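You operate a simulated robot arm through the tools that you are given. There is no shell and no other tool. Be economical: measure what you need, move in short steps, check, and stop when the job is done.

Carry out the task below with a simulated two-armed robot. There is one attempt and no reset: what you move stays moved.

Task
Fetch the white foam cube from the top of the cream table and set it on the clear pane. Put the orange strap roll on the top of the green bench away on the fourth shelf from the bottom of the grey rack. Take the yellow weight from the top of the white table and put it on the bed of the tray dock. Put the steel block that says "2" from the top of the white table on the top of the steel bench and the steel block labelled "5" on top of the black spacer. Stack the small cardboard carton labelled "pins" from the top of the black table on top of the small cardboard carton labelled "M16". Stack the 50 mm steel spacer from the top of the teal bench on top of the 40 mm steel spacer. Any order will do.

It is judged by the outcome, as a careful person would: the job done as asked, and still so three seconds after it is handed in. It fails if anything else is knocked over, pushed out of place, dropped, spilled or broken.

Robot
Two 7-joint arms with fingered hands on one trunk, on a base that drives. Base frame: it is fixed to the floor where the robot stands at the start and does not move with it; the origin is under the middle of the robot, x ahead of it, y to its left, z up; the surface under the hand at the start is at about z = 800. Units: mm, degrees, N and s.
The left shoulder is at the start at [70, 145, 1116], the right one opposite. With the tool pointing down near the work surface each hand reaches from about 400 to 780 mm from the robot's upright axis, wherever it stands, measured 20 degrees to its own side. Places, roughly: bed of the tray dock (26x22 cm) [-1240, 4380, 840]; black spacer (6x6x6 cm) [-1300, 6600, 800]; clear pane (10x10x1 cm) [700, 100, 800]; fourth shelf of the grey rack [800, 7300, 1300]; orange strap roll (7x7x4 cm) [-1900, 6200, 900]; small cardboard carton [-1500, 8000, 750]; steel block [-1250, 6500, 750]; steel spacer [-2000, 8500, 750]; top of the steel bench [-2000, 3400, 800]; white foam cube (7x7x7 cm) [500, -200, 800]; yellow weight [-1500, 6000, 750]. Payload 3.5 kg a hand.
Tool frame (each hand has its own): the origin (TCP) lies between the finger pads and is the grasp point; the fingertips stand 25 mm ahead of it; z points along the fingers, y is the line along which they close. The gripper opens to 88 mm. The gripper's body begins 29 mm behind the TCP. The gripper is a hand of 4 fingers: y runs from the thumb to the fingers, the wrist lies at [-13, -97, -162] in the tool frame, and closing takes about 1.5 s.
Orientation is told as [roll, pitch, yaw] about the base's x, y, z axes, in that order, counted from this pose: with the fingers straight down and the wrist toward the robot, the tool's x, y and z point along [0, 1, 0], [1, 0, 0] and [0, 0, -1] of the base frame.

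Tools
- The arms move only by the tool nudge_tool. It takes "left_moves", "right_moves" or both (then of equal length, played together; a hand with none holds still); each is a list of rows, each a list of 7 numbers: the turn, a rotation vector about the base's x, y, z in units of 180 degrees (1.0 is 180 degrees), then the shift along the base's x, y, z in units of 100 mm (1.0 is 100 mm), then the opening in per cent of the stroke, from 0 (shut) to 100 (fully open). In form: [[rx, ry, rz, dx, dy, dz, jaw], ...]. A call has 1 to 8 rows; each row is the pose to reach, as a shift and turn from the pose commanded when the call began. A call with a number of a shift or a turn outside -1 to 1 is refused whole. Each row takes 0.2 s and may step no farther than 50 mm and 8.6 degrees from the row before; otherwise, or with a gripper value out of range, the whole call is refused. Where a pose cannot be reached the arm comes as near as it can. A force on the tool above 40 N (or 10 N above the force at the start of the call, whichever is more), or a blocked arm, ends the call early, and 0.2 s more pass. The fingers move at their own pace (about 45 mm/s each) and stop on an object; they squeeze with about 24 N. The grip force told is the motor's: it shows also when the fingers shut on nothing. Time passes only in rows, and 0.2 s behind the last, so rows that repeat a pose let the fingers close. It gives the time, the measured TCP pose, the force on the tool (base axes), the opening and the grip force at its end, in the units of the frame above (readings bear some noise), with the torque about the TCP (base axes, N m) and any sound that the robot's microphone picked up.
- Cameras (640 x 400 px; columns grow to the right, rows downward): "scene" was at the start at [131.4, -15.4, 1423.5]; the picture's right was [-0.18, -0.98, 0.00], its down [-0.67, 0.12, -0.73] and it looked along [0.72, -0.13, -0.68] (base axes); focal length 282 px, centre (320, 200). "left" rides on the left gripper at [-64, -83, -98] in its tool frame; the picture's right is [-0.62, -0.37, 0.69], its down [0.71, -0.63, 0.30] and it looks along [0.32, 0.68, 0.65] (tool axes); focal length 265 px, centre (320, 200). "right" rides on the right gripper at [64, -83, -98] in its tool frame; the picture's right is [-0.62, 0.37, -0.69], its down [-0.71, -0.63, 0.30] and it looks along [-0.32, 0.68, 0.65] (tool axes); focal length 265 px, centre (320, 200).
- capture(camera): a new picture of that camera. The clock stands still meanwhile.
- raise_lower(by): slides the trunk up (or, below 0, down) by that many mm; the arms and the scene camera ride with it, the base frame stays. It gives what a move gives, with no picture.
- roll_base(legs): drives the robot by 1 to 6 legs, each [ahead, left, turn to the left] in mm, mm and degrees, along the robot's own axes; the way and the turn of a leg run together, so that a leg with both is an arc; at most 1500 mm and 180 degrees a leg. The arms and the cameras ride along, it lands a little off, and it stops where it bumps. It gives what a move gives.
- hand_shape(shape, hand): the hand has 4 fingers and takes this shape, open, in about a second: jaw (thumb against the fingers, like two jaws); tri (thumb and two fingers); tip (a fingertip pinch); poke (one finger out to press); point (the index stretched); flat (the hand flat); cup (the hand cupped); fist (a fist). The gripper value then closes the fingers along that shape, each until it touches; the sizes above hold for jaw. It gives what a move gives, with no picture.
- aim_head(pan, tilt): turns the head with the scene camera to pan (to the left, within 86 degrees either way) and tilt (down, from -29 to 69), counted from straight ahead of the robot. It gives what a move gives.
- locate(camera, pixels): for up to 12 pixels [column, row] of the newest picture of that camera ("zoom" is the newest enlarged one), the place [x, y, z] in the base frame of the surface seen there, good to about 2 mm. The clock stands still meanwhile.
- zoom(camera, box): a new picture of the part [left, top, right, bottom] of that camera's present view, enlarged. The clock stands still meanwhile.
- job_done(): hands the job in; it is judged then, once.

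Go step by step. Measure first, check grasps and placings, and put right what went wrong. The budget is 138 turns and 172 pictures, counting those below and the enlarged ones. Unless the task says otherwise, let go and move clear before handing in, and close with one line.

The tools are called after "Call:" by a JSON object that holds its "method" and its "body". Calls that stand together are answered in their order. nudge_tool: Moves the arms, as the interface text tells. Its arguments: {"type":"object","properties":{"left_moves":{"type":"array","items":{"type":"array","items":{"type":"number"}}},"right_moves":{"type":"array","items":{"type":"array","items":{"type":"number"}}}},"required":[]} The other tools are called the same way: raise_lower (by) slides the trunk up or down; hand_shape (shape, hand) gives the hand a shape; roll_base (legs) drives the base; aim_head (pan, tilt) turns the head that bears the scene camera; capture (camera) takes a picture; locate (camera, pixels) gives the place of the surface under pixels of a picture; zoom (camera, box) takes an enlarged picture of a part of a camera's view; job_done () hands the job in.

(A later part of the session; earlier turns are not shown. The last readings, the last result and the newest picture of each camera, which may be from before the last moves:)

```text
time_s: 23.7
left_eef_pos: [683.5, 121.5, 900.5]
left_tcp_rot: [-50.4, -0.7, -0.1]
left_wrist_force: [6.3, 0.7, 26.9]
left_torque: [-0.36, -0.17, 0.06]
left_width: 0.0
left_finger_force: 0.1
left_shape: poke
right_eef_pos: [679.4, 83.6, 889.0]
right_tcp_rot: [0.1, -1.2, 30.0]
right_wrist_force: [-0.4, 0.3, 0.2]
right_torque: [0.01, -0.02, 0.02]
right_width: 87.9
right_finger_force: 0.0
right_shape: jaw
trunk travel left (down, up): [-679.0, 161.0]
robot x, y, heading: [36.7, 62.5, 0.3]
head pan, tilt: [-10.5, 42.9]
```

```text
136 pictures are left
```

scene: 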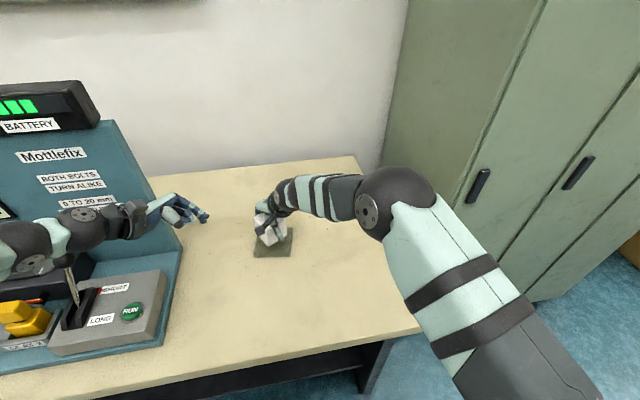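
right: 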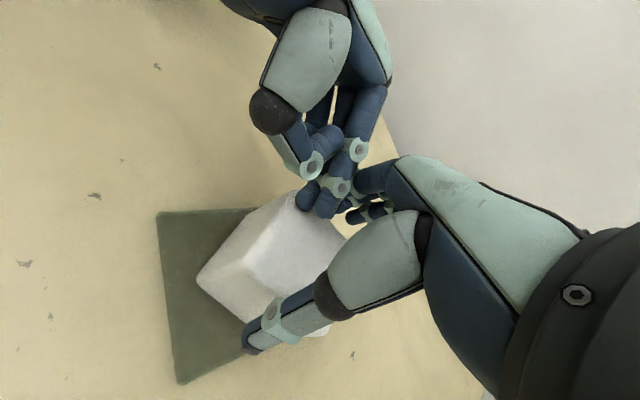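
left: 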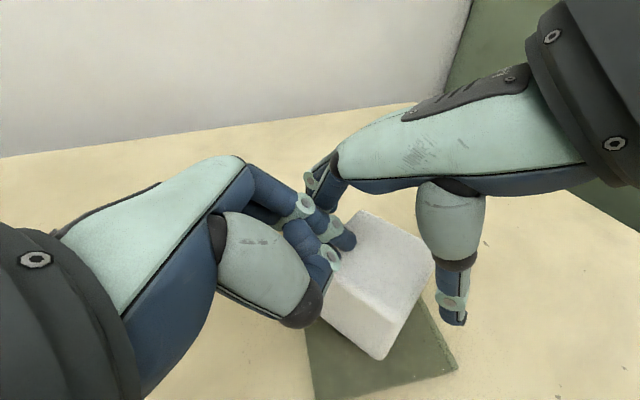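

The cube is free and sits on the pane. Raise the right hand clear, then ease the left finger off upward.

Call:
{"method": "nudge_tool", "body": {"right_moves": [[0, 0, 0, 0, 0, 0.4, 100], [0, 0, 0, 0, 0, 0.8, 100], [0, 0, 0, -0.3, -0.3, 1, 100], [0, 0, 0, -0.6, -0.6, 1, 100], [0, 0, 0, -0.95, -0.95, 1, 100]]}}

Call:
{"method": "nudge_tool", "body": {"left_moves": [[0, 0, 0, 0, 0.0, 0.1, 0], [0, 0, 0, 0, 0, 0.2, 0], [0, 0, 0, 0, 0.2, 0.5, 0], [0, 0, 0, -0.2, 0.4, 0.9, 0]]}}

Call:
{"method": "capture", "body": {"camera": "left"}}

Call:
{"method": "capture", "body": {"camera": "scene"}}

```text
time_s: 24.9
left_eef_pos: [683.9, 121.8, 900.4]
left_tcp_rot: [-50.2, -0.8, -0.1]
left_wrist_force: [6.8, 0.0, 25.4]
left_torque: [-0.34, -0.14, 0.05]
left_width: 0.0
left_finger_force: 0.0
left_shape: poke
right_eef_pos: [581.7, -12.6, 988.7]
right_tcp_rot: [0.1, -1.3, 30.0]
right_wrist_force: [-0.7, -0.3, -0.5]
right_torque: [-0.01, -0.04, -0.02]
right_width: 88.0
right_finger_force: 0.1
right_shape: jaw
trunk travel left (down, up): [-679.0, 161.0]
robot x, y, heading: [36.2, 63.1, 0.2]
head pan, tilt: [-10.5, 42.9]
```

```text
time_s: 25.9
left_eef_pos: [661.7, 162.8, 982.8]
left_tcp_rot: [-50.1, -0.1, -0.1]
left_wrist_force: [-0.3, -0.3, -0.3]
left_torque: [0.0, -0.02, 0.01]
left_width: 0.0
left_finger_force: 0.1
left_shape: poke
right_eef_pos: [584.8, -10.3, 987.6]
right_tcp_rot: [0.1, -1.1, 30.1]
right_wrist_force: [-0.2, -0.6, 1.5]
right_torque: [0.0, 0.0, 0.03]
right_width: 87.8
right_finger_force: 0.0
right_shape: jaw
trunk travel left (down, up): [-679.0, 161.0]
robot x, y, heading: [36.4, 60.0, -0.2]
head pan, tilt: [-10.5, 42.9]
```

```text
135 pictures are left
```

left: 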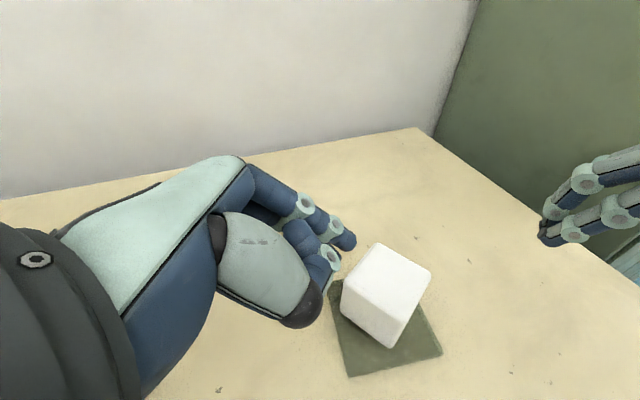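

```text
134 pictures are left
```

scene: 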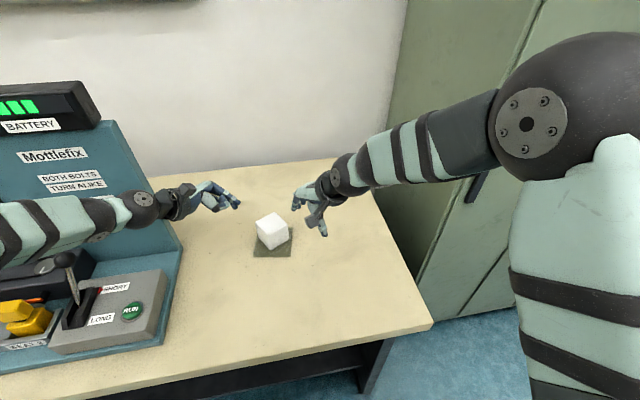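

The cube stands alone on the pane. Check its centring.

Call:
{"method": "zoom", "body": {"camera": "scene", "box": [230, 200, 326, 260]}}

Call:
{"method": "locate", "body": {"camera": "scene", "pixels": [[256, 219], [276, 213], [289, 229], [266, 236], [254, 256], [290, 254], [268, 249]]}}

```text
6.67 times, centred on (278, 230) of scene
```

zoom: 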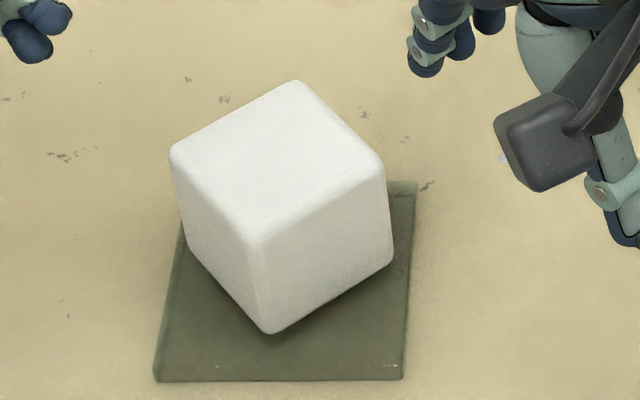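

```text
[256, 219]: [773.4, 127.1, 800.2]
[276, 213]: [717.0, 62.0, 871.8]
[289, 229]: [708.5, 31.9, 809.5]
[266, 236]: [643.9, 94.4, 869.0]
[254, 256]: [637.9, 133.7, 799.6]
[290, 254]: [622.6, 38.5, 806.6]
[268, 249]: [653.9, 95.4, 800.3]
```

Cube is centred (≈680,78) on the pane. Now bring the arms back to a carrying pose and look around to the left.

Call:
{"method": "nudge_tool", "body": {"left_moves": [[0.046, 0, 0, -0.15, 0.05, 0.1, 0], [0.093, 0, 0, -0.3, 0.1, 0.2, 0], [0.139, 0, 0, -0.45, 0.2, 0.35, 0], [0.185, 0, 0, -0.6, 0.25, 0.5, 0], [0.232, 0, 0, -0.8, 0.3, 0.7, 0], [0.278, 0, 0, -1, 0.3, 0.9, 0]], "right_moves": [[0, 0, -0.04, -0.15, -0.2, 0.15, 100], [0, 0, -0.08, -0.3, -0.4, 0.3, 100], [0, 0, -0.12, -0.45, -0.6, 0.45, 100], [0, 0, -0.16, -0.6, -0.8, 0.6, 100], [0, 0, -0.167, -0.8, -1, 0.8, 100], [0, 0, -0.167, -0.9, -1, 0.9, 100]]}}

Call:
{"method": "hand_shape", "body": {"hand": "left", "shape": "jaw"}}

Call:
{"method": "aim_head", "body": {"pan": 86, "tilt": 20}}

Call:
{"method": "capture", "body": {"camera": "scene"}}

```text
time_s: 27.3
left_eef_pos: [563.5, 190.2, 1074.2]
left_tcp_rot: [0.3, -0.1, 0.0]
left_wrist_force: [-0.1, 0.7, 0.0]
left_torque: [-0.04, 0.0, 0.01]
left_width: 0.0
left_finger_force: 0.1
left_shape: poke
right_eef_pos: [494.3, -114.1, 1076.1]
right_tcp_rot: [0.4, -1.2, -0.1]
right_wrist_force: [0.4, 0.2, 0.0]
right_torque: [0.04, -0.01, 0.0]
right_width: 87.8
right_finger_force: 0.0
right_shape: jaw
trunk travel left (down, up): [-679.0, 161.0]
robot x, y, heading: [32.2, 60.6, 0.1]
head pan, tilt: [-10.5, 42.9]
```

```text
time_s: 28.2
left_eef_pos: [565.7, 192.4, 1072.7]
left_tcp_rot: [0.1, -0.1, -0.1]
left_wrist_force: [-0.3, 0.0, 0.3]
left_torque: [-0.02, 0.02, -0.01]
left_width: 87.6
left_finger_force: 0.0
left_shape: jaw
right_eef_pos: [497.1, -112.5, 1076.1]
right_tcp_rot: [0.2, -1.0, -0.1]
right_wrist_force: [-0.3, -0.5, 0.0]
right_torque: [0.01, -0.03, -0.01]
right_width: 87.7
right_finger_force: 0.1
right_shape: jaw
trunk travel left (down, up): [-679.0, 161.0]
robot x, y, heading: [33.3, 59.2, 0.2]
head pan, tilt: [-10.5, 42.9]
```

```text
time_s: 29.9
left_eef_pos: [565.5, 192.2, 1074.0]
left_tcp_rot: [0.1, -0.1, -0.1]
left_wrist_force: [0.7, -0.3, 0.0]
left_torque: [0.02, 0.04, 0.02]
left_width: 88.0
left_finger_force: 0.0
left_shape: jaw
right_eef_pos: [496.4, -111.0, 1076.9]
right_tcp_rot: [0.2, -1.0, 0.0]
right_wrist_force: [0.8, 0.6, 0.8]
right_torque: [0.0, 0.01, -0.01]
right_width: 88.0
right_finger_force: 0.0
right_shape: jaw
trunk travel left (down, up): [-679.0, 161.0]
robot x, y, heading: [33.4, 54.7, -0.1]
head pan, tilt: [85.9, 20.0]
```

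```text
132 pictures are left
```

scene: 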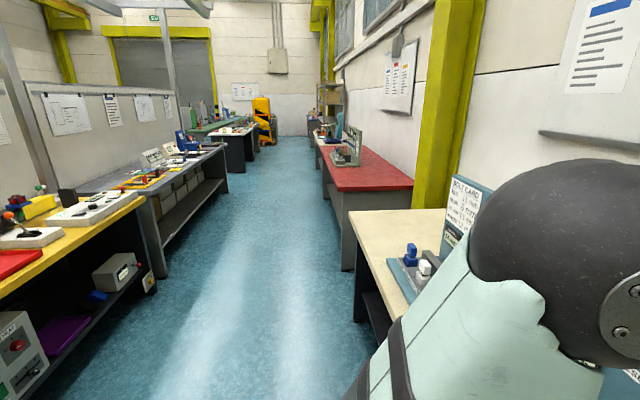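

A corridor runs along +y with benches both sides. Measure edges for planning the drive.

Call:
{"method": "locate", "body": {"camera": "scene", "pixels": [[228, 190], [257, 150], [322, 180], [350, 268], [357, 320], [316, 140], [222, 150], [150, 270], [290, 150], [265, 115], [185, 55], [275, 95]]}}

Call:
{"method": "zoom", "body": {"camera": "scene", "box": [130, 60, 370, 210]}}

```text
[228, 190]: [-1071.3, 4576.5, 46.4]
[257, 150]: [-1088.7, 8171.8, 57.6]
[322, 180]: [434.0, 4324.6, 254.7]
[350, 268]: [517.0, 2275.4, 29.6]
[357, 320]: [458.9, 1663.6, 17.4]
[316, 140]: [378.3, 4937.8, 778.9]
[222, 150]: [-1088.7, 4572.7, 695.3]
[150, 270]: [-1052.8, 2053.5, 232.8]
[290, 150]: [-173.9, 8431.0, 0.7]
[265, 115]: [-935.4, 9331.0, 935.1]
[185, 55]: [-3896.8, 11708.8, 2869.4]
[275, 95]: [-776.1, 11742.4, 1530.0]
```

```text
2.67 times, centred on (250, 135) of scene
```

zoom: 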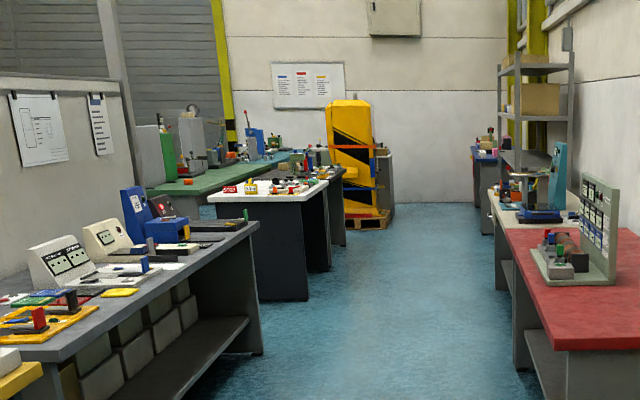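

Corridor spans x≈−1060…400. Back off, turn left, and drive up the middle.

Call:
{"method": "roll_base", "body": {"legs": [[-400, 0, 0], [0, 0, 90], [1500, 0, 0], [1500, 0, 0]]}}

Call:
{"method": "aim_head", "body": {"pan": 40, "tilt": 25}}

Call:
{"method": "capture", "body": {"camera": "scene"}}

```text
time_s: 50.2
left_eef_pos: [-408.1, 3579.5, 1073.2]
left_tcp_rot: [0.0, 0.0, 88.9]
left_wrist_force: [0.2, 0.5, 0.1]
left_torque: [0.0, -0.02, 0.0]
left_width: 87.8
left_finger_force: 0.2
left_shape: jaw
right_eef_pos: [-104.8, 3505.9, 1075.8]
right_tcp_rot: [0.2, -0.9, 88.9]
right_wrist_force: [-0.2, 0.4, 0.5]
right_torque: [0.01, -0.01, -0.01]
right_width: 87.9
right_finger_force: 0.2
right_shape: jaw
trunk travel left (down, up): [-679.0, 161.0]
robot x, y, heading: [-284.9, 3047.2, 88.7]
head pan, tilt: [85.9, 20.0]
```

```text
time_s: 51.3
left_eef_pos: [-408.3, 3579.8, 1072.7]
left_tcp_rot: [0.0, -0.1, 89.0]
left_wrist_force: [-0.1, 1.1, 0.0]
left_torque: [0.0, 0.0, 0.0]
left_width: 88.1
left_finger_force: 0.1
left_shape: jaw
right_eef_pos: [-104.5, 3505.7, 1076.6]
right_tcp_rot: [0.2, -1.0, 88.8]
right_wrist_force: [-0.2, -0.7, 0.2]
right_torque: [-0.01, 0.0, -0.03]
right_width: 88.1
right_finger_force: 0.0
right_shape: jaw
trunk travel left (down, up): [-679.0, 161.0]
robot x, y, heading: [-285.2, 3048.3, 88.9]
head pan, tilt: [40.0, 25.0]
```

```text
130 pictures are left
```

scene: 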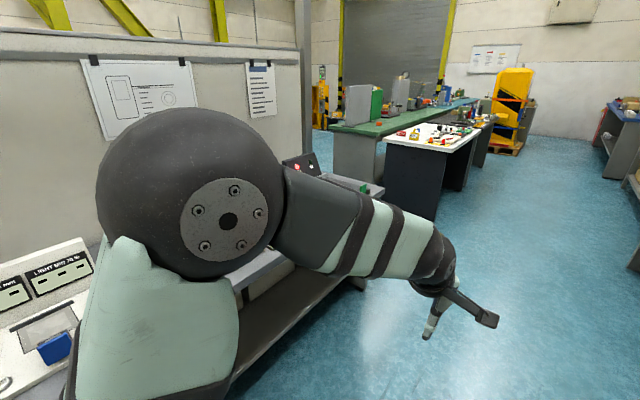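

Zoom on the white table and green bench ahead.

Call:
{"method": "zoom", "body": {"camera": "scene", "box": [310, 60, 550, 210]}}

Call:
{"method": "locate", "body": {"camera": "scene", "pixels": [[386, 138], [445, 148], [412, 217], [480, 128], [330, 128], [473, 105], [374, 138], [379, 123], [483, 168], [492, 120], [384, 185]]}}

```text
2.67 times, centred on (430, 135) of scene
```

zoom: 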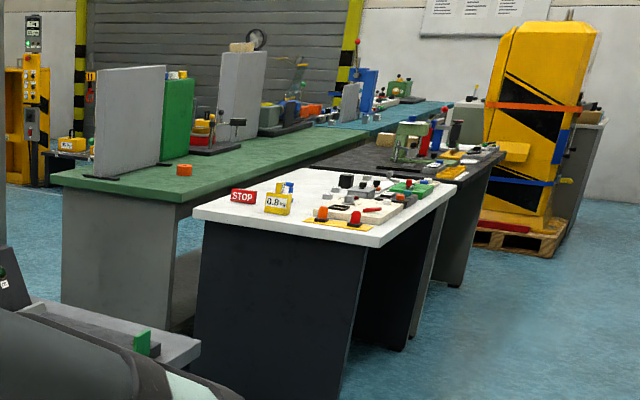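

```text
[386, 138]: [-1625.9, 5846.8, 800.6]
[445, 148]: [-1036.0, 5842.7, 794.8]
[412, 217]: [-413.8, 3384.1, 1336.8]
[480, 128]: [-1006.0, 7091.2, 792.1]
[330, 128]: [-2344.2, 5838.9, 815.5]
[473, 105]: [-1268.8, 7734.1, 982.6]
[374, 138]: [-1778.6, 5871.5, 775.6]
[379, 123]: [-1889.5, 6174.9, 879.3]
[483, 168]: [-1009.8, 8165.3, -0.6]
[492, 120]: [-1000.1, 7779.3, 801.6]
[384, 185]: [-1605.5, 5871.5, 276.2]
```

White table spans x −1625…−1036, y 5843…7091; the roll is near (−1890,6175) and the weight by the table's near end. I'll drive into the gap at y≈5050 in front of both.

Call:
{"method": "roll_base", "body": {"legs": [[1000, 0, 1.1], [1000, 0, 0], [0, 1415, 0]]}}

Call:
{"method": "aim_head", "body": {"pan": 0, "tilt": 35}}

Call:
{"method": "capture", "body": {"camera": "scene"}}

```text
time_s: 67.9
left_eef_pos: [-1830.5, 5566.3, 1073.6]
left_tcp_rot: [0.0, 0.0, 89.7]
left_wrist_force: [-0.4, 0.4, 0.0]
left_torque: [-0.02, 0.01, -0.01]
left_width: 87.8
left_finger_force: 0.1
left_shape: jaw
right_eef_pos: [-1528.1, 5496.4, 1077.6]
right_tcp_rot: [0.2, -1.0, 89.8]
right_wrist_force: [-0.5, -0.4, -0.3]
right_torque: [-0.02, 0.01, 0.0]
right_width: 88.1
right_finger_force: 0.0
right_shape: jaw
trunk travel left (down, up): [-679.0, 161.0]
robot x, y, heading: [-1696.9, 5035.4, 89.8]
head pan, tilt: [40.0, 25.0]
```

```text
time_s: 68.9
left_eef_pos: [-1831.5, 5567.8, 1073.4]
left_tcp_rot: [0.1, 0.0, 89.7]
left_wrist_force: [0.1, -0.2, 0.6]
left_torque: [-0.02, 0.02, 0.01]
left_width: 87.9
left_finger_force: 0.0
left_shape: jaw
right_eef_pos: [-1527.1, 5496.7, 1076.9]
right_tcp_rot: [0.1, -1.1, 89.8]
right_wrist_force: [-0.6, 1.0, -0.2]
right_torque: [-0.01, 0.03, 0.01]
right_width: 87.8
right_finger_force: 0.0
right_shape: jaw
trunk travel left (down, up): [-679.0, 161.0]
robot x, y, heading: [-1699.8, 5035.6, 89.9]
head pan, tilt: [0.0, 35.0]
```

```text
128 pictures are left
```

scene: 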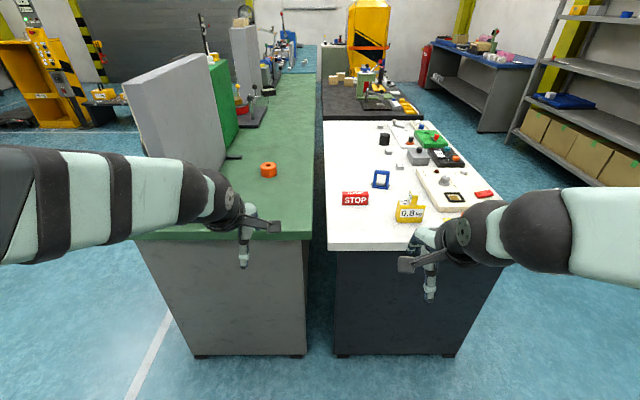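

I see the orange roll at (269,170), weight "0.8 kg" at (405,210), a STOP sign beside. Measure and zoom.

Call:
{"method": "zoom", "body": {"camera": "scene", "box": [320, 110, 512, 230]}}

Call:
{"method": "locate", "body": {"camera": "scene", "pixels": [[269, 165], [269, 175], [270, 195], [396, 205], [424, 205], [399, 220], [410, 196], [412, 204], [230, 225], [330, 246], [380, 245], [245, 150]]}}

Call:
{"method": "zoom", "body": {"camera": "scene", "box": [220, 140, 316, 200]}}

```text
3.33 times, centred on (416, 170) of scene
```

zoom: 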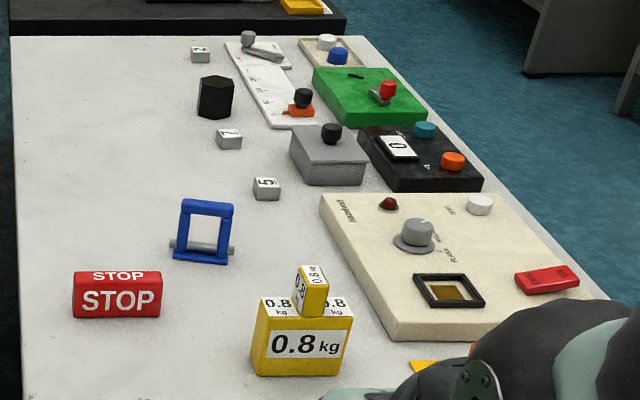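

```text
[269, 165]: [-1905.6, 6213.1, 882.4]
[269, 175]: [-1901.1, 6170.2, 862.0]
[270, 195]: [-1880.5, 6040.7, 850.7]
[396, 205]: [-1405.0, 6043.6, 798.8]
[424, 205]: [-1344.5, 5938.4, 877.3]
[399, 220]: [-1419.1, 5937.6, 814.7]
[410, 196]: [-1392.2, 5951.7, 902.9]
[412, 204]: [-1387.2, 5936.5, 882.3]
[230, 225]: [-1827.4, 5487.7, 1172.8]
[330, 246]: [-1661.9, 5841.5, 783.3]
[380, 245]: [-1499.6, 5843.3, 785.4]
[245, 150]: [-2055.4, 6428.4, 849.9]
```

```text
6.67 times, centred on (268, 170) of scene
```

zoom: 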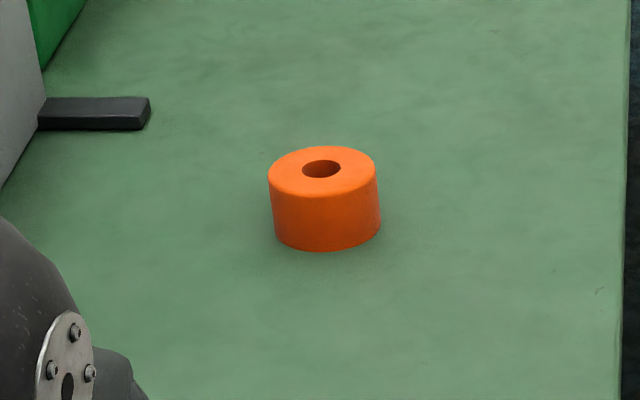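

Measure the grey panel (clearance for the left elbow), blocks and handle.

Call:
{"method": "locate", "body": {"camera": "scene", "pixels": [[133, 95], [200, 60], [218, 140], [150, 140], [100, 150], [195, 175], [400, 164], [388, 151], [380, 126], [384, 138], [383, 178], [355, 197]]}}

```text
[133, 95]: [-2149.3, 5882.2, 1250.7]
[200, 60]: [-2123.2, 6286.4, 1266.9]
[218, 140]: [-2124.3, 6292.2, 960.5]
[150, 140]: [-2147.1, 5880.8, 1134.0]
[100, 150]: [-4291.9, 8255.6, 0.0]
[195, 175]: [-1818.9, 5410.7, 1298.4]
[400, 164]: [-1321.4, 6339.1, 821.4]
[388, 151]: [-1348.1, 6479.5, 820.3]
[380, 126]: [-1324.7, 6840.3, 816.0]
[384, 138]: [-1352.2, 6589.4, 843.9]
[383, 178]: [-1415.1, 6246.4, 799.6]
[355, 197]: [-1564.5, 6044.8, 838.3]
```

Clearances fine. Drive 440 mm forward so both the roll (left hand) and the weight (right hand) are in reach.

Call:
{"method": "roll_base", "body": {"legs": [[440, 0, 0]]}}

Call:
{"method": "capture", "body": {"camera": "right"}}

Call:
{"method": "capture", "body": {"camera": "left"}}

Call:
{"method": "aim_head", "body": {"pan": 0, "tilt": 45}}

Call:
{"method": "capture", "body": {"camera": "scene"}}

```text
time_s: 71.6
left_eef_pos: [-1827.5, 6006.2, 1074.6]
left_tcp_rot: [0.0, -0.2, 89.7]
left_wrist_force: [-0.6, -0.1, 0.7]
left_torque: [-0.01, -0.01, 0.01]
left_width: 87.9
left_finger_force: 0.0
left_shape: jaw
right_eef_pos: [-1523.7, 5937.0, 1076.8]
right_tcp_rot: [0.2, -1.1, 89.7]
right_wrist_force: [-0.2, -0.6, 0.2]
right_torque: [0.01, -0.01, 0.01]
right_width: 87.9
right_finger_force: 0.1
right_shape: jaw
trunk travel left (down, up): [-679.0, 161.0]
robot x, y, heading: [-1696.5, 5477.9, 89.6]
head pan, tilt: [0.0, 35.0]
```

```text
125 pictures are left
```

right: 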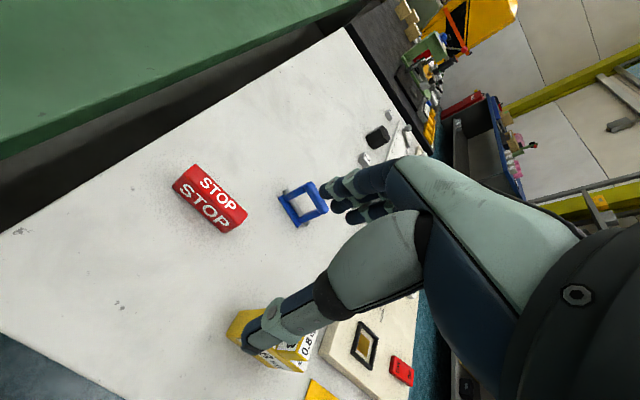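

```text
124 pictures are left
```

left: 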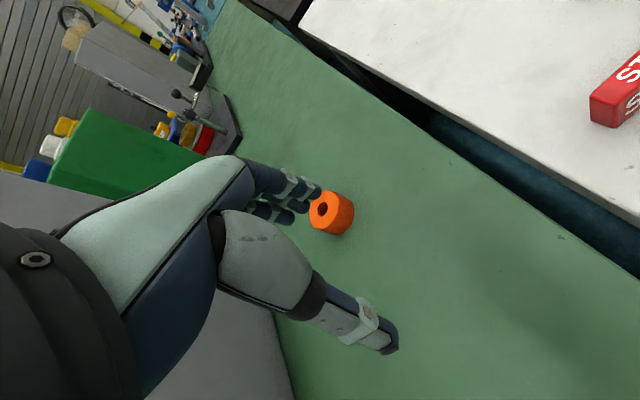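

```text
time_s: 72.3
left_eef_pos: [-1828.5, 6008.4, 1072.4]
left_tcp_rot: [0.0, 0.2, 89.8]
left_wrist_force: [-0.3, 0.1, 0.1]
left_torque: [0.02, 0.0, -0.01]
left_width: 87.9
left_finger_force: 0.2
left_shape: jaw
right_eef_pos: [-1524.3, 5937.8, 1076.3]
right_tcp_rot: [0.2, -0.9, 89.8]
right_wrist_force: [0.3, -0.4, -0.3]
right_torque: [-0.02, -0.01, -0.02]
right_width: 88.1
right_finger_force: 0.1
right_shape: jaw
trunk travel left (down, up): [-679.0, 161.0]
robot x, y, heading: [-1693.8, 5475.1, 89.7]
head pan, tilt: [0.0, 45.0]
```

```text
123 pictures are left
```

scene: 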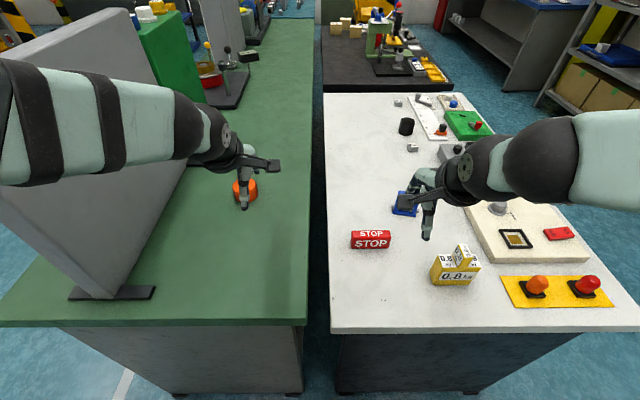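

Locate left-arm pixels relative to the panel, and the weight's handle, roll precisely.

Call:
{"method": "zoom", "body": {"camera": "scene", "box": [410, 230, 506, 290]}}

Call:
{"method": "locate", "body": {"camera": "scene", "pixels": [[8, 70], [8, 170], [70, 130], [150, 130], [120, 250], [72, 297], [153, 290], [130, 70], [192, 165]]}}

Call:
{"method": "locate", "body": {"camera": "left", "pixels": [[312, 200], [322, 192], [340, 192], [318, 225], [333, 228], [352, 205], [310, 210], [345, 222], [370, 240]]}}

Call:
{"method": "locate", "body": {"camera": "zoom", "pixels": [[305, 120], [345, 100], [365, 130], [330, 145], [345, 190], [160, 200], [410, 230], [150, 340], [400, 350], [250, 200], [290, 170], [385, 190]]}}

```text
6.67 times, centred on (458, 260) of scene
```

zoom: 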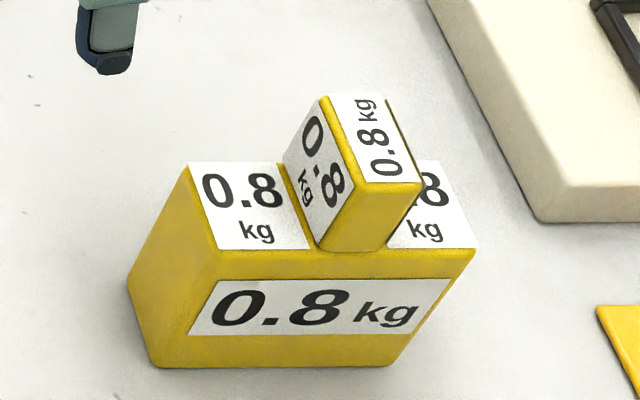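

```text
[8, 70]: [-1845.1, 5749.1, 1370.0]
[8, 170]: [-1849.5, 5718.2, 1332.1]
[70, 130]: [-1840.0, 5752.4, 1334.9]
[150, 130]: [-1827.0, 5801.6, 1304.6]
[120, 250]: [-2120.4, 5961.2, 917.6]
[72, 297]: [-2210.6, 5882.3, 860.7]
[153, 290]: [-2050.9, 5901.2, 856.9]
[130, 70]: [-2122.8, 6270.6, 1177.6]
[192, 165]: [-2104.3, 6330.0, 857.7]
```

```text
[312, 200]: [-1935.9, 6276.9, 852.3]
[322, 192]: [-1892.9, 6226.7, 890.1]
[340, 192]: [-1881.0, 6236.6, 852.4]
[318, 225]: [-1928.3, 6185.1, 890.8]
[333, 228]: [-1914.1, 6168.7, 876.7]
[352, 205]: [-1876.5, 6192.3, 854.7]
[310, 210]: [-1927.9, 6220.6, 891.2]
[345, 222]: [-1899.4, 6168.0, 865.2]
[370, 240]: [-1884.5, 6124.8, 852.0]
```

```text
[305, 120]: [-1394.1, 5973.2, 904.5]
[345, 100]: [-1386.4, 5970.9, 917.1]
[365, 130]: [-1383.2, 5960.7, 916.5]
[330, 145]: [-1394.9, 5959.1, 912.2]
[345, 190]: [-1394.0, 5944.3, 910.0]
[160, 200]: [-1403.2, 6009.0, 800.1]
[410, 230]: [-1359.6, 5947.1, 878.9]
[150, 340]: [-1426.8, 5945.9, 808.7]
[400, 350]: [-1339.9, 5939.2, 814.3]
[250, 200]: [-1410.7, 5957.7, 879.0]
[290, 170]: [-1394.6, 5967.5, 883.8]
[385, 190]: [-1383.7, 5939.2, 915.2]
```

Weight handle centre ≈ (−1382,5956), top 917, body top 879; roll centre ≈ (−1906,6203), top 891. Bring both hands above their targets.

Call:
{"method": "nudge_tool", "body": {"left_moves": [[0, 0, 0, -0.2, 0.25, 0, 100], [0, 0, 0, -0.4, 0.5, 0, 100], [0, 0, 0, -0.6, 0.75, 0, 100], [0, 0, 0, -0.78, 1, 0, 100]], "right_moves": [[0, 0, 0, 0.25, 0.05, 0, 100], [0, 0, 0, 0.5, 0.1, 0, 100], [0, 0, 0, 0.75, 0.18, 0, 100], [0, 0, 0, 1, 0.18, 0, 100]]}}

Call:
{"method": "nudge_tool", "body": {"left_moves": [[0, 0, 0, 0, 0.3, 0, 100], [0, 0, 0, 0, 0.6, 0, 100], [0, 0, 0, 0, 0.95, 0, 100], [0, 0, 0, 0, 0.95, 0, 100]], "right_moves": [[0, 0, 0, 0.15, 0, 0, 100], [0, 0, 0, 0.3, 0, 0, 100], [0, 0, 0, 0.42, 0, 0, 100], [0, 0, 0, 0.42, 0, 0, 100]]}}

Call:
{"method": "raise_lower", "body": {"by": -120}}

Call:
{"method": "capture", "body": {"camera": "right"}}

Call:
{"method": "capture", "body": {"camera": "left"}}

Call:
{"method": "capture", "body": {"camera": "scene"}}

```text
time_s: 73.3
left_eef_pos: [-1907.2, 6110.1, 1071.8]
left_tcp_rot: [0.1, 0.1, 89.6]
left_wrist_force: [0.4, 0.2, -0.9]
left_torque: [0.01, -0.01, -0.03]
left_width: 87.8
left_finger_force: 0.0
left_shape: jaw
right_eef_pos: [-1424.1, 5956.0, 1074.8]
right_tcp_rot: [0.1, -0.9, 89.7]
right_wrist_force: [0.3, -0.1, -0.4]
right_torque: [0.0, 0.0, 0.01]
right_width: 87.8
right_finger_force: 0.0
right_shape: jaw
trunk travel left (down, up): [-679.0, 161.0]
robot x, y, heading: [-1698.0, 5475.7, 89.7]
head pan, tilt: [0.0, 45.0]
```

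```text
time_s: 74.3
left_eef_pos: [-1907.7, 6202.7, 1073.3]
left_tcp_rot: [-0.1, 0.0, 89.7]
left_wrist_force: [0.0, -0.5, 0.3]
left_torque: [0.0, -0.02, 0.03]
left_width: 88.0
left_finger_force: 0.2
left_shape: jaw
right_eef_pos: [-1382.9, 5954.3, 1078.4]
right_tcp_rot: [0.2, -1.0, 89.7]
right_wrist_force: [0.7, 0.9, -0.6]
right_torque: [0.01, 0.0, -0.02]
right_width: 88.1
right_finger_force: 0.1
right_shape: jaw
trunk travel left (down, up): [-679.0, 161.0]
robot x, y, heading: [-1697.4, 5479.3, 89.6]
head pan, tilt: [0.0, 45.0]
```

```text
time_s: 75.8
left_eef_pos: [-1907.7, 6201.9, 952.8]
left_tcp_rot: [0.0, 0.0, 89.7]
left_wrist_force: [0.1, -0.4, -0.2]
left_torque: [-0.01, 0.01, 0.02]
left_width: 88.0
left_finger_force: 0.0
left_shape: jaw
right_eef_pos: [-1382.7, 5955.8, 955.6]
right_tcp_rot: [0.2, -0.9, 89.7]
right_wrist_force: [0.3, 0.6, -0.7]
right_torque: [-0.01, -0.01, 0.01]
right_width: 87.8
right_finger_force: 0.1
right_shape: jaw
trunk travel left (down, up): [-559.0, 281.0]
robot x, y, heading: [-1697.9, 5473.6, 89.7]
head pan, tilt: [0.0, 45.0]
```

```text
121 pictures are left
```

right: 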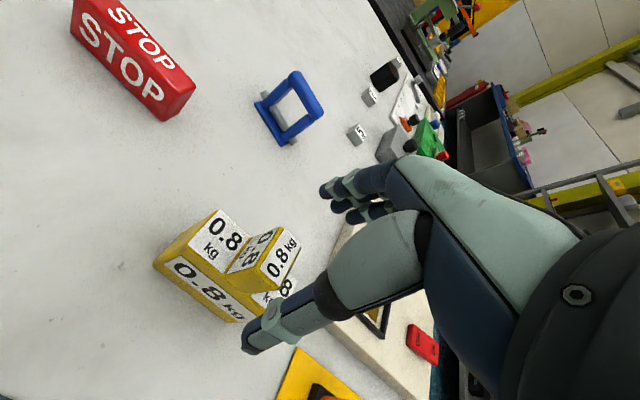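

```text
120 pictures are left
```

left: 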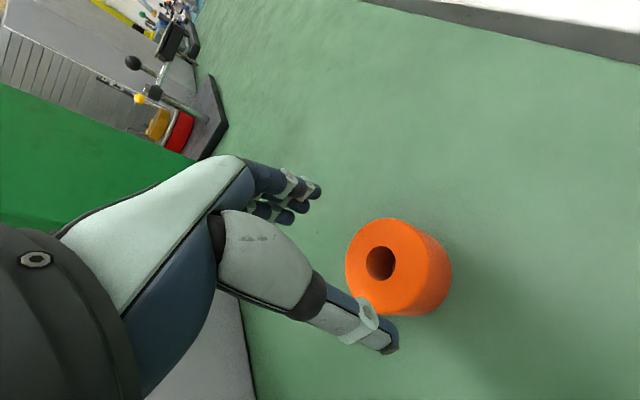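

```text
119 pictures are left
```

scene: 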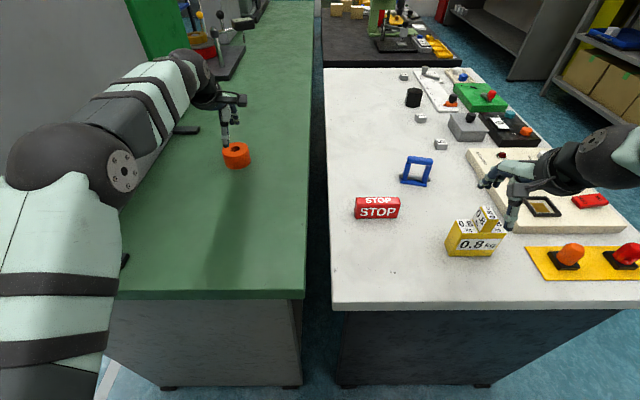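

Refine both targets from the hand cameras.

Call:
{"method": "locate", "body": {"camera": "right", "pixels": [[250, 262], [275, 226], [300, 240], [265, 285], [285, 262], [245, 320], [160, 268], [220, 212], [232, 262]]}}

Call:
{"method": "locate", "body": {"camera": "left", "pixels": [[352, 250], [395, 222], [425, 240], [410, 280], [380, 300], [360, 300], [400, 245], [450, 275], [470, 200]]}}

```text
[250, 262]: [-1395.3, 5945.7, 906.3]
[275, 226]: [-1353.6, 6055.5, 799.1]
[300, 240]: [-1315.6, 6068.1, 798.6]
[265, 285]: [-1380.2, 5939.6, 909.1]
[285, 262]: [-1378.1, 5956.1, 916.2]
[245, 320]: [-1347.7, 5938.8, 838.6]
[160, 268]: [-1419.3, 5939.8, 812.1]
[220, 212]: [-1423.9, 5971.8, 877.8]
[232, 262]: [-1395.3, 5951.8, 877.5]
```

```text
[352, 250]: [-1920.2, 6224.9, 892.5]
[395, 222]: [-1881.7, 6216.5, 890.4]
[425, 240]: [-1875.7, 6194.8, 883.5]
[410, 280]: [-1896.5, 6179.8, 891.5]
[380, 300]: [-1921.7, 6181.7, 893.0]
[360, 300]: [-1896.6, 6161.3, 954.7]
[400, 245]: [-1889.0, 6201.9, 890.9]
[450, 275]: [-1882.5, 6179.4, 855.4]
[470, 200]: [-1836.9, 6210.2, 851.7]
```

Both aligned. Descend both and close.

Call:
{"method": "nudge_tool", "body": {"left_moves": [[0, 0, 0, 0, 0, -0.35, 100], [0, 0, 0, 0, 0, -0.7, 100], [0, 0, 0, 0, 0, -0.7, 100], [0, 0, 0, 0, 0, -0.7, 0], [0, 0, 0, 0, 0, -0.7, 0], [0, 0, 0, 0, 0, -0.7, 0], [0, 0, 0, 0, 0, -0.7, 0], [0, 0, 0, 0, 0, -0.7, 0]], "right_moves": [[0, 0, 0, 0, 0, -0.25, 100], [0, 0, 0, 0, 0, -0.5, 100], [0, 0, 0, 0, 0, -0.5, 100], [0, 0, 0, 0, 0, -0.5, 0], [0, 0, 0, 0, 0, -0.5, 0], [0, 0, 0, 0, 0, -0.5, 0], [0, 0, 0, 0, 0, -0.5, 0], [0, 0, 0, 0, 0, -0.5, 0]]}}

Call:
{"method": "capture", "body": {"camera": "left"}}

Call:
{"method": "capture", "body": {"camera": "right"}}

```text
time_s: 77.6
left_eef_pos: [-1907.0, 6202.7, 883.0]
left_tcp_rot: [0.1, 0.1, 89.7]
left_wrist_force: [0.5, 0.2, 0.0]
left_torque: [0.0, 0.01, 0.02]
left_width: 59.6
left_finger_force: 24.0
left_shape: jaw
right_eef_pos: [-1384.2, 5955.0, 906.6]
right_tcp_rot: [0.2, -1.1, 89.7]
right_wrist_force: [0.5, -1.0, -0.5]
right_torque: [0.0, 0.0, 0.0]
right_width: 33.3
right_finger_force: 24.4
right_shape: jaw
trunk travel left (down, up): [-559.0, 281.0]
robot x, y, heading: [-1699.6, 5474.2, 89.8]
head pan, tilt: [0.0, 45.0]
```

```text
118 pictures are left
```

left: 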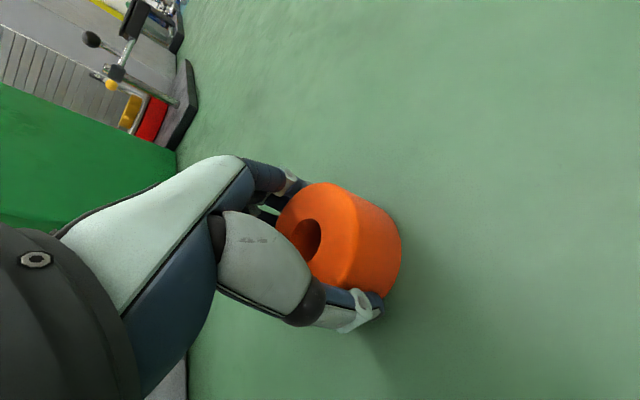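

```text
117 pictures are left
```

right: 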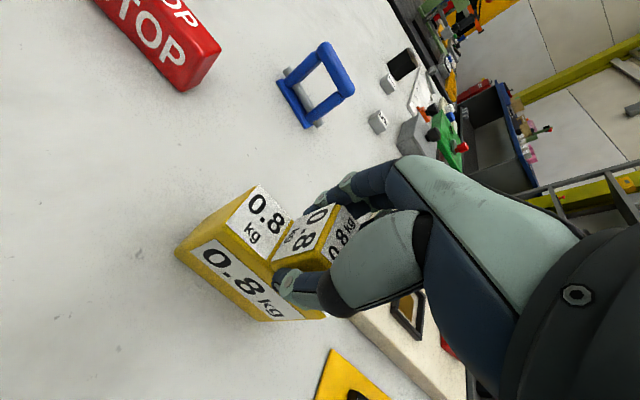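

Both grips hold (59.6 mm and 33.3 mm at 24 N). Lift with the trunk and check.

Call:
{"method": "raise_lower", "body": {"by": 160}}

Call:
{"method": "capture", "body": {"camera": "scene"}}

```text
time_s: 79.5
left_eef_pos: [-1906.8, 6202.6, 1042.2]
left_tcp_rot: [0.0, 0.0, 89.8]
left_wrist_force: [0.0, 0.5, -2.2]
left_torque: [0.01, 0.02, -0.01]
left_width: 59.4
left_finger_force: 23.5
left_shape: jaw
right_eef_pos: [-1383.3, 5957.0, 1063.6]
right_tcp_rot: [0.2, -0.8, 89.7]
right_wrist_force: [-0.8, -0.2, -8.4]
right_torque: [-0.01, 0.01, 0.0]
right_width: 32.9
right_finger_force: 23.7
right_shape: jaw
trunk travel left (down, up): [-719.0, 121.0]
robot x, y, heading: [-1696.2, 5475.9, 89.6]
head pan, tilt: [0.0, 45.0]
```

```text
116 pictures are left
```

scene: 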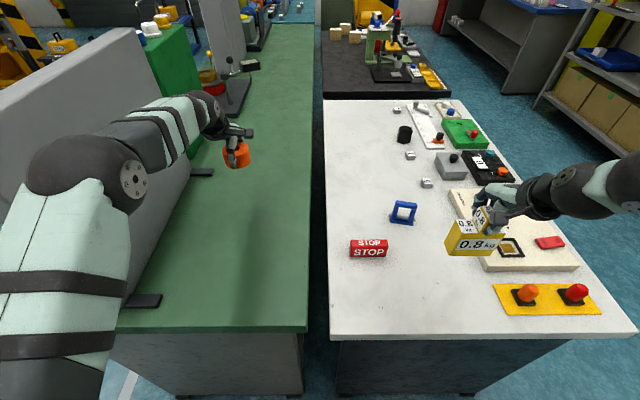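

Both lifted cleanly. Back out to the aisle, face the steel bench where the tray dock is, and look.

Call:
{"method": "roll_base", "body": {"legs": [[-400, 0, 0], [0, -1350, 0], [0, 0, 90], [0, 695, 0]]}}

Call:
{"method": "capture", "body": {"camera": "scene"}}

```text
time_s: 95.6
left_eef_pos: [-1073.6, 4162.1, 1042.7]
left_tcp_rot: [0.1, -0.1, 179.6]
left_wrist_force: [-0.9, -0.6, -1.0]
left_torque: [-0.01, -0.01, -0.01]
left_width: 59.1
left_finger_force: 24.4
left_shape: jaw
right_eef_pos: [-825.1, 4686.9, 1064.8]
right_tcp_rot: [0.2, -0.9, 179.5]
right_wrist_force: [-0.5, 0.0, -7.5]
right_torque: [-0.01, -0.04, 0.01]
right_width: 32.7
right_finger_force: 24.2
right_shape: jaw
trunk travel left (down, up): [-719.0, 121.0]
robot x, y, heading: [-345.9, 4370.7, 179.4]
head pan, tilt: [0.0, 45.0]
```

```text
115 pictures are left
```

scene: 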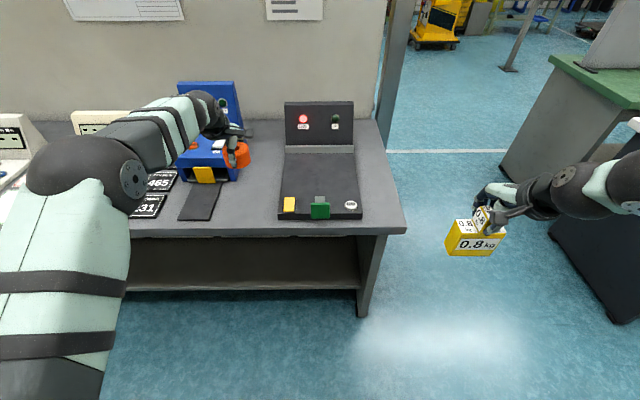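

The black dock at (320,185) is likely the tray dock. Zoom and measure.

Call:
{"method": "zoom", "body": {"camera": "scene", "box": [256, 90, 400, 230]}}

Call:
{"method": "locate", "body": {"camera": "scene", "pixels": [[288, 155], [352, 155], [318, 175], [282, 195], [356, 195], [319, 205], [290, 205], [318, 125], [285, 102], [245, 200], [390, 215], [304, 118]]}}

```text
2.86 times, centred on (328, 160) of scene
```

zoom: 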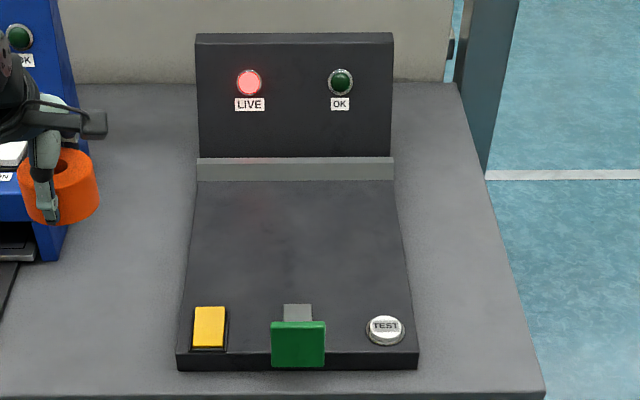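

```text
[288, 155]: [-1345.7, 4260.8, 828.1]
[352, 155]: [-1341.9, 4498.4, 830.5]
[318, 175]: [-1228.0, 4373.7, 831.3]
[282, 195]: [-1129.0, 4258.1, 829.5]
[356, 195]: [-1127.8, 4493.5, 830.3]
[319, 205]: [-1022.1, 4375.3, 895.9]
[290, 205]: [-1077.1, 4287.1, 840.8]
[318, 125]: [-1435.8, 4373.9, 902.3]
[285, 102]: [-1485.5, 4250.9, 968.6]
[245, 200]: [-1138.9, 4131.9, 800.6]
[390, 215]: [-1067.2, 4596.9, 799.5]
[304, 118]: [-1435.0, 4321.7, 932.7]
```

Bed is at z≈830, centre ≈(−1237,4375), controls at the front edge to avoid. Rotate 33° left so the right hand is opposite, then approach.

Call:
{"method": "roll_base", "body": {"legs": [[0, 0, 33.5], [267, -173, 0]]}}

Call:
{"method": "aim_head", "body": {"pan": -30, "tilt": 50}}

Call:
{"method": "capture", "body": {"camera": "scene"}}

Call:
{"method": "capture", "body": {"camera": "right"}}

```text
time_s: 99.3
left_eef_pos: [-1158.5, 3799.0, 1043.2]
left_tcp_rot: [0.0, 0.0, -147.2]
left_wrist_force: [0.5, -0.5, -0.7]
left_torque: [-0.01, 0.02, -0.03]
left_width: 58.9
left_finger_force: 23.9
left_shape: jaw
right_eef_pos: [-1239.1, 4372.2, 1065.8]
right_tcp_rot: [0.3, -0.9, -147.1]
right_wrist_force: [-0.1, 0.3, -8.9]
right_torque: [0.01, 0.02, 0.0]
right_width: 32.4
right_finger_force: 24.1
right_shape: jaw
trunk travel left (down, up): [-719.0, 121.0]
robot x, y, heading: [-665.9, 4373.7, -147.5]
head pan, tilt: [0.0, 45.0]
```

```text
time_s: 100.3
left_eef_pos: [-1159.8, 3798.5, 1041.7]
left_tcp_rot: [0.0, 0.1, -147.1]
left_wrist_force: [0.1, -0.1, -1.2]
left_torque: [0.02, 0.02, -0.01]
left_width: 58.8
left_finger_force: 24.0
left_shape: jaw
right_eef_pos: [-1240.4, 4371.6, 1065.1]
right_tcp_rot: [0.2, -0.8, -147.1]
right_wrist_force: [0.7, 0.0, -8.3]
right_torque: [-0.01, 0.01, -0.02]
right_width: 32.2
right_finger_force: 24.4
right_shape: jaw
trunk travel left (down, up): [-719.0, 121.0]
robot x, y, heading: [-665.4, 4372.9, -147.1]
head pan, tilt: [-30.0, 50.0]
```

```text
113 pictures are left
```

scene: 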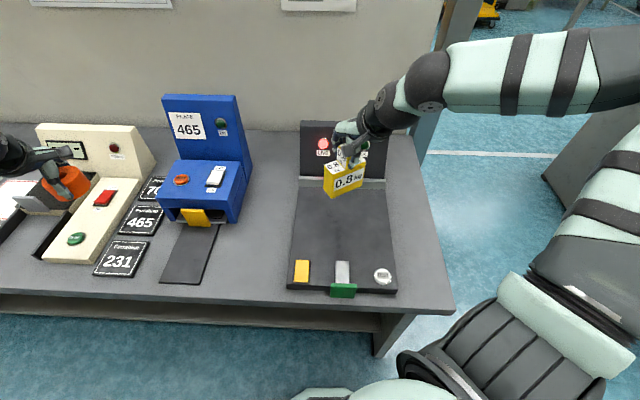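

```text
112 pictures are left
```

right: 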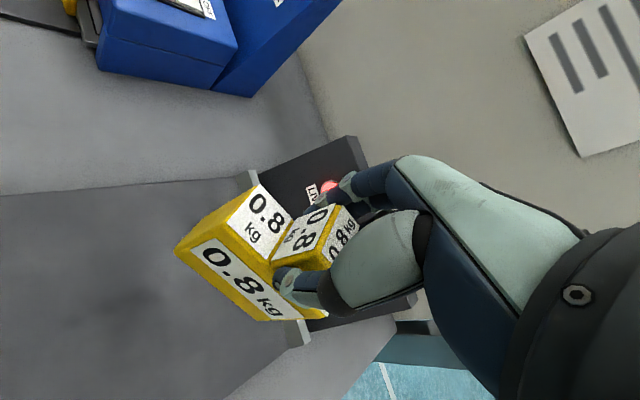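

TCP is right over the bed centre. Lower the right hand to just above the bed (contact expected at z≈937).

Call:
{"method": "nudge_tool", "body": {"right_moves": [[0, 0, 0, 0, 0, -0.3, 0], [0, 0, 0, 0, 0, -0.6, 0], [0, 0, 0, 0, 0, -0.9, 0], [0, 0, 0, 0, 0, -0.95, 0]]}}

Call:
{"method": "nudge_tool", "body": {"right_moves": [[0, 0, 0, 0, 0, -0.2, 0], [0, 0, 0, 0, 0, -0.29, 0], [0, 0, 0, 0, 0, -0.33, 0], [0, 0, 0, 0, 0, -0.34, 0], [0, 0, 0, 0, 0, -0.34, 0]]}}

Call:
{"method": "capture", "body": {"camera": "right"}}

```text
time_s: 101.3
left_eef_pos: [-1159.5, 3798.3, 1042.2]
left_tcp_rot: [0.1, -0.1, -147.3]
left_wrist_force: [0.5, 0.2, -1.2]
left_torque: [0.01, 0.01, -0.03]
left_width: 58.9
left_finger_force: 23.8
left_shape: jaw
right_eef_pos: [-1241.0, 4372.3, 971.0]
right_tcp_rot: [0.1, -0.9, -147.1]
right_wrist_force: [0.3, -0.2, -9.0]
right_torque: [0.01, -0.04, 0.03]
right_width: 32.3
right_finger_force: 23.9
right_shape: jaw
trunk travel left (down, up): [-719.0, 121.0]
robot x, y, heading: [-664.7, 4370.7, -147.2]
head pan, tilt: [-30.0, 50.0]
```

```text
time_s: 102.5
left_eef_pos: [-1159.3, 3798.1, 1041.6]
left_tcp_rot: [0.1, 0.1, -147.2]
left_wrist_force: [0.7, 0.4, -0.9]
left_torque: [0.03, 0.0, 0.02]
left_width: 58.5
left_finger_force: 24.8
left_shape: jaw
right_eef_pos: [-1239.4, 4373.1, 937.0]
right_tcp_rot: [0.2, -0.9, -147.1]
right_wrist_force: [1.7, 0.6, -3.7]
right_torque: [0.01, -0.02, -0.01]
right_width: 32.2
right_finger_force: 24.1
right_shape: jaw
trunk travel left (down, up): [-719.0, 121.0]
robot x, y, heading: [-669.4, 4373.9, -147.2]
head pan, tilt: [-30.0, 50.0]
```

```text
111 pictures are left
```

right: 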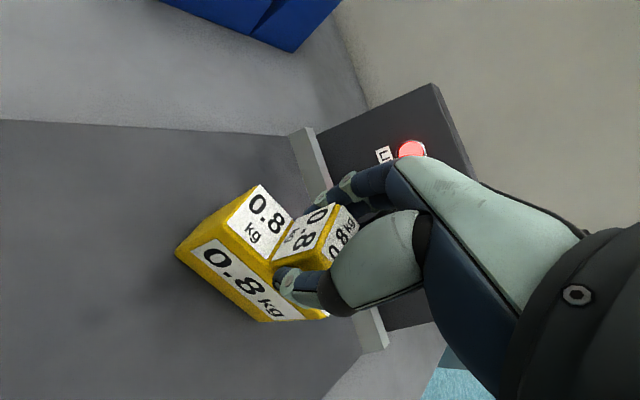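

Weight is on the bed (load dropped to 3.7 N). Open and rise.

Call:
{"method": "nudge_tool", "body": {"right_moves": [[0, 0, 0, 0, 0, -0.01, 0], [0, 0, 0, 0, 0, -0.01, 40], [0, 0, 0, 0, 0, -0.01, 100], [0, 0, 0, 0, 0, -0.01, 100], [0, 0, 0, 0, 0, 0.25, 100], [0, 0, 0, 0, 0, 0.6, 100], [0, 0, 0, 0, 0, 1, 100]]}}

Call:
{"method": "capture", "body": {"camera": "scene"}}

```text
time_s: 104.1
left_eef_pos: [-1157.8, 3798.6, 1043.2]
left_tcp_rot: [-0.1, -0.1, -147.2]
left_wrist_force: [0.6, 0.0, -1.5]
left_torque: [0.04, 0.01, 0.0]
left_width: 58.7
left_finger_force: 24.0
left_shape: jaw
right_eef_pos: [-1236.9, 4372.3, 1037.1]
right_tcp_rot: [0.0, -1.0, -147.3]
right_wrist_force: [1.0, 0.3, 0.0]
right_torque: [-0.02, 0.03, 0.02]
right_width: 87.8
right_finger_force: 0.0
right_shape: jaw
trunk travel left (down, up): [-719.0, 121.0]
robot x, y, heading: [-669.1, 4369.0, -147.3]
head pan, tilt: [-30.0, 50.0]
```

```text
110 pictures are left
```

scene: 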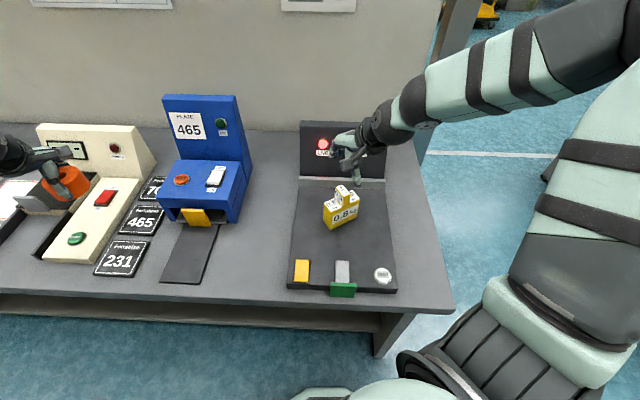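

Weight sits on the bed. Check where the wall behind this bench is, to judge which is the "steel bench" at x≈−2000.

Call:
{"method": "locate", "body": {"camera": "scene", "pixels": [[200, 60], [300, 60], [60, 60], [300, 125], [445, 30], [330, 200], [345, 215], [440, 260]]}}

Call:
{"method": "aim_head", "body": {"pan": 60, "tilt": 25}}

Call:
{"method": "capture", "body": {"camera": "scene"}}

```text
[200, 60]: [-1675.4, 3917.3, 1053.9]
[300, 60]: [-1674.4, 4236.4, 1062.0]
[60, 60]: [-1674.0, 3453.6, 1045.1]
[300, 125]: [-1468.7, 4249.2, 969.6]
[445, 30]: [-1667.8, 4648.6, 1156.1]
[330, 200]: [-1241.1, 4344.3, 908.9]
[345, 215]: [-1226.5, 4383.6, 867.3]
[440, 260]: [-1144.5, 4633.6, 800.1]
```

```text
time_s: 105.8
left_eef_pos: [-1159.6, 3798.2, 1041.5]
left_tcp_rot: [0.0, 0.0, -147.2]
left_wrist_force: [0.1, -0.2, -1.4]
left_torque: [0.03, 0.02, 0.01]
left_width: 58.9
left_finger_force: 23.0
left_shape: jaw
right_eef_pos: [-1239.2, 4371.3, 1036.4]
right_tcp_rot: [0.2, -0.9, -147.2]
right_wrist_force: [-0.1, -0.4, -0.2]
right_torque: [0.03, -0.02, 0.0]
right_width: 87.8
right_finger_force: 0.1
right_shape: jaw
trunk travel left (down, up): [-719.0, 121.0]
robot x, y, heading: [-667.6, 4370.5, -147.2]
head pan, tilt: [60.0, 25.0]
```

```text
109 pictures are left
```

scene: 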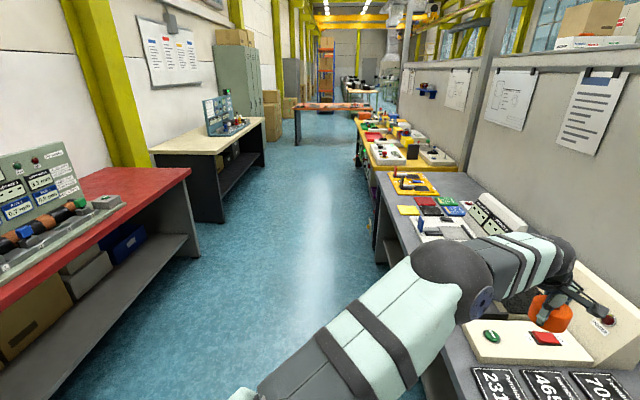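

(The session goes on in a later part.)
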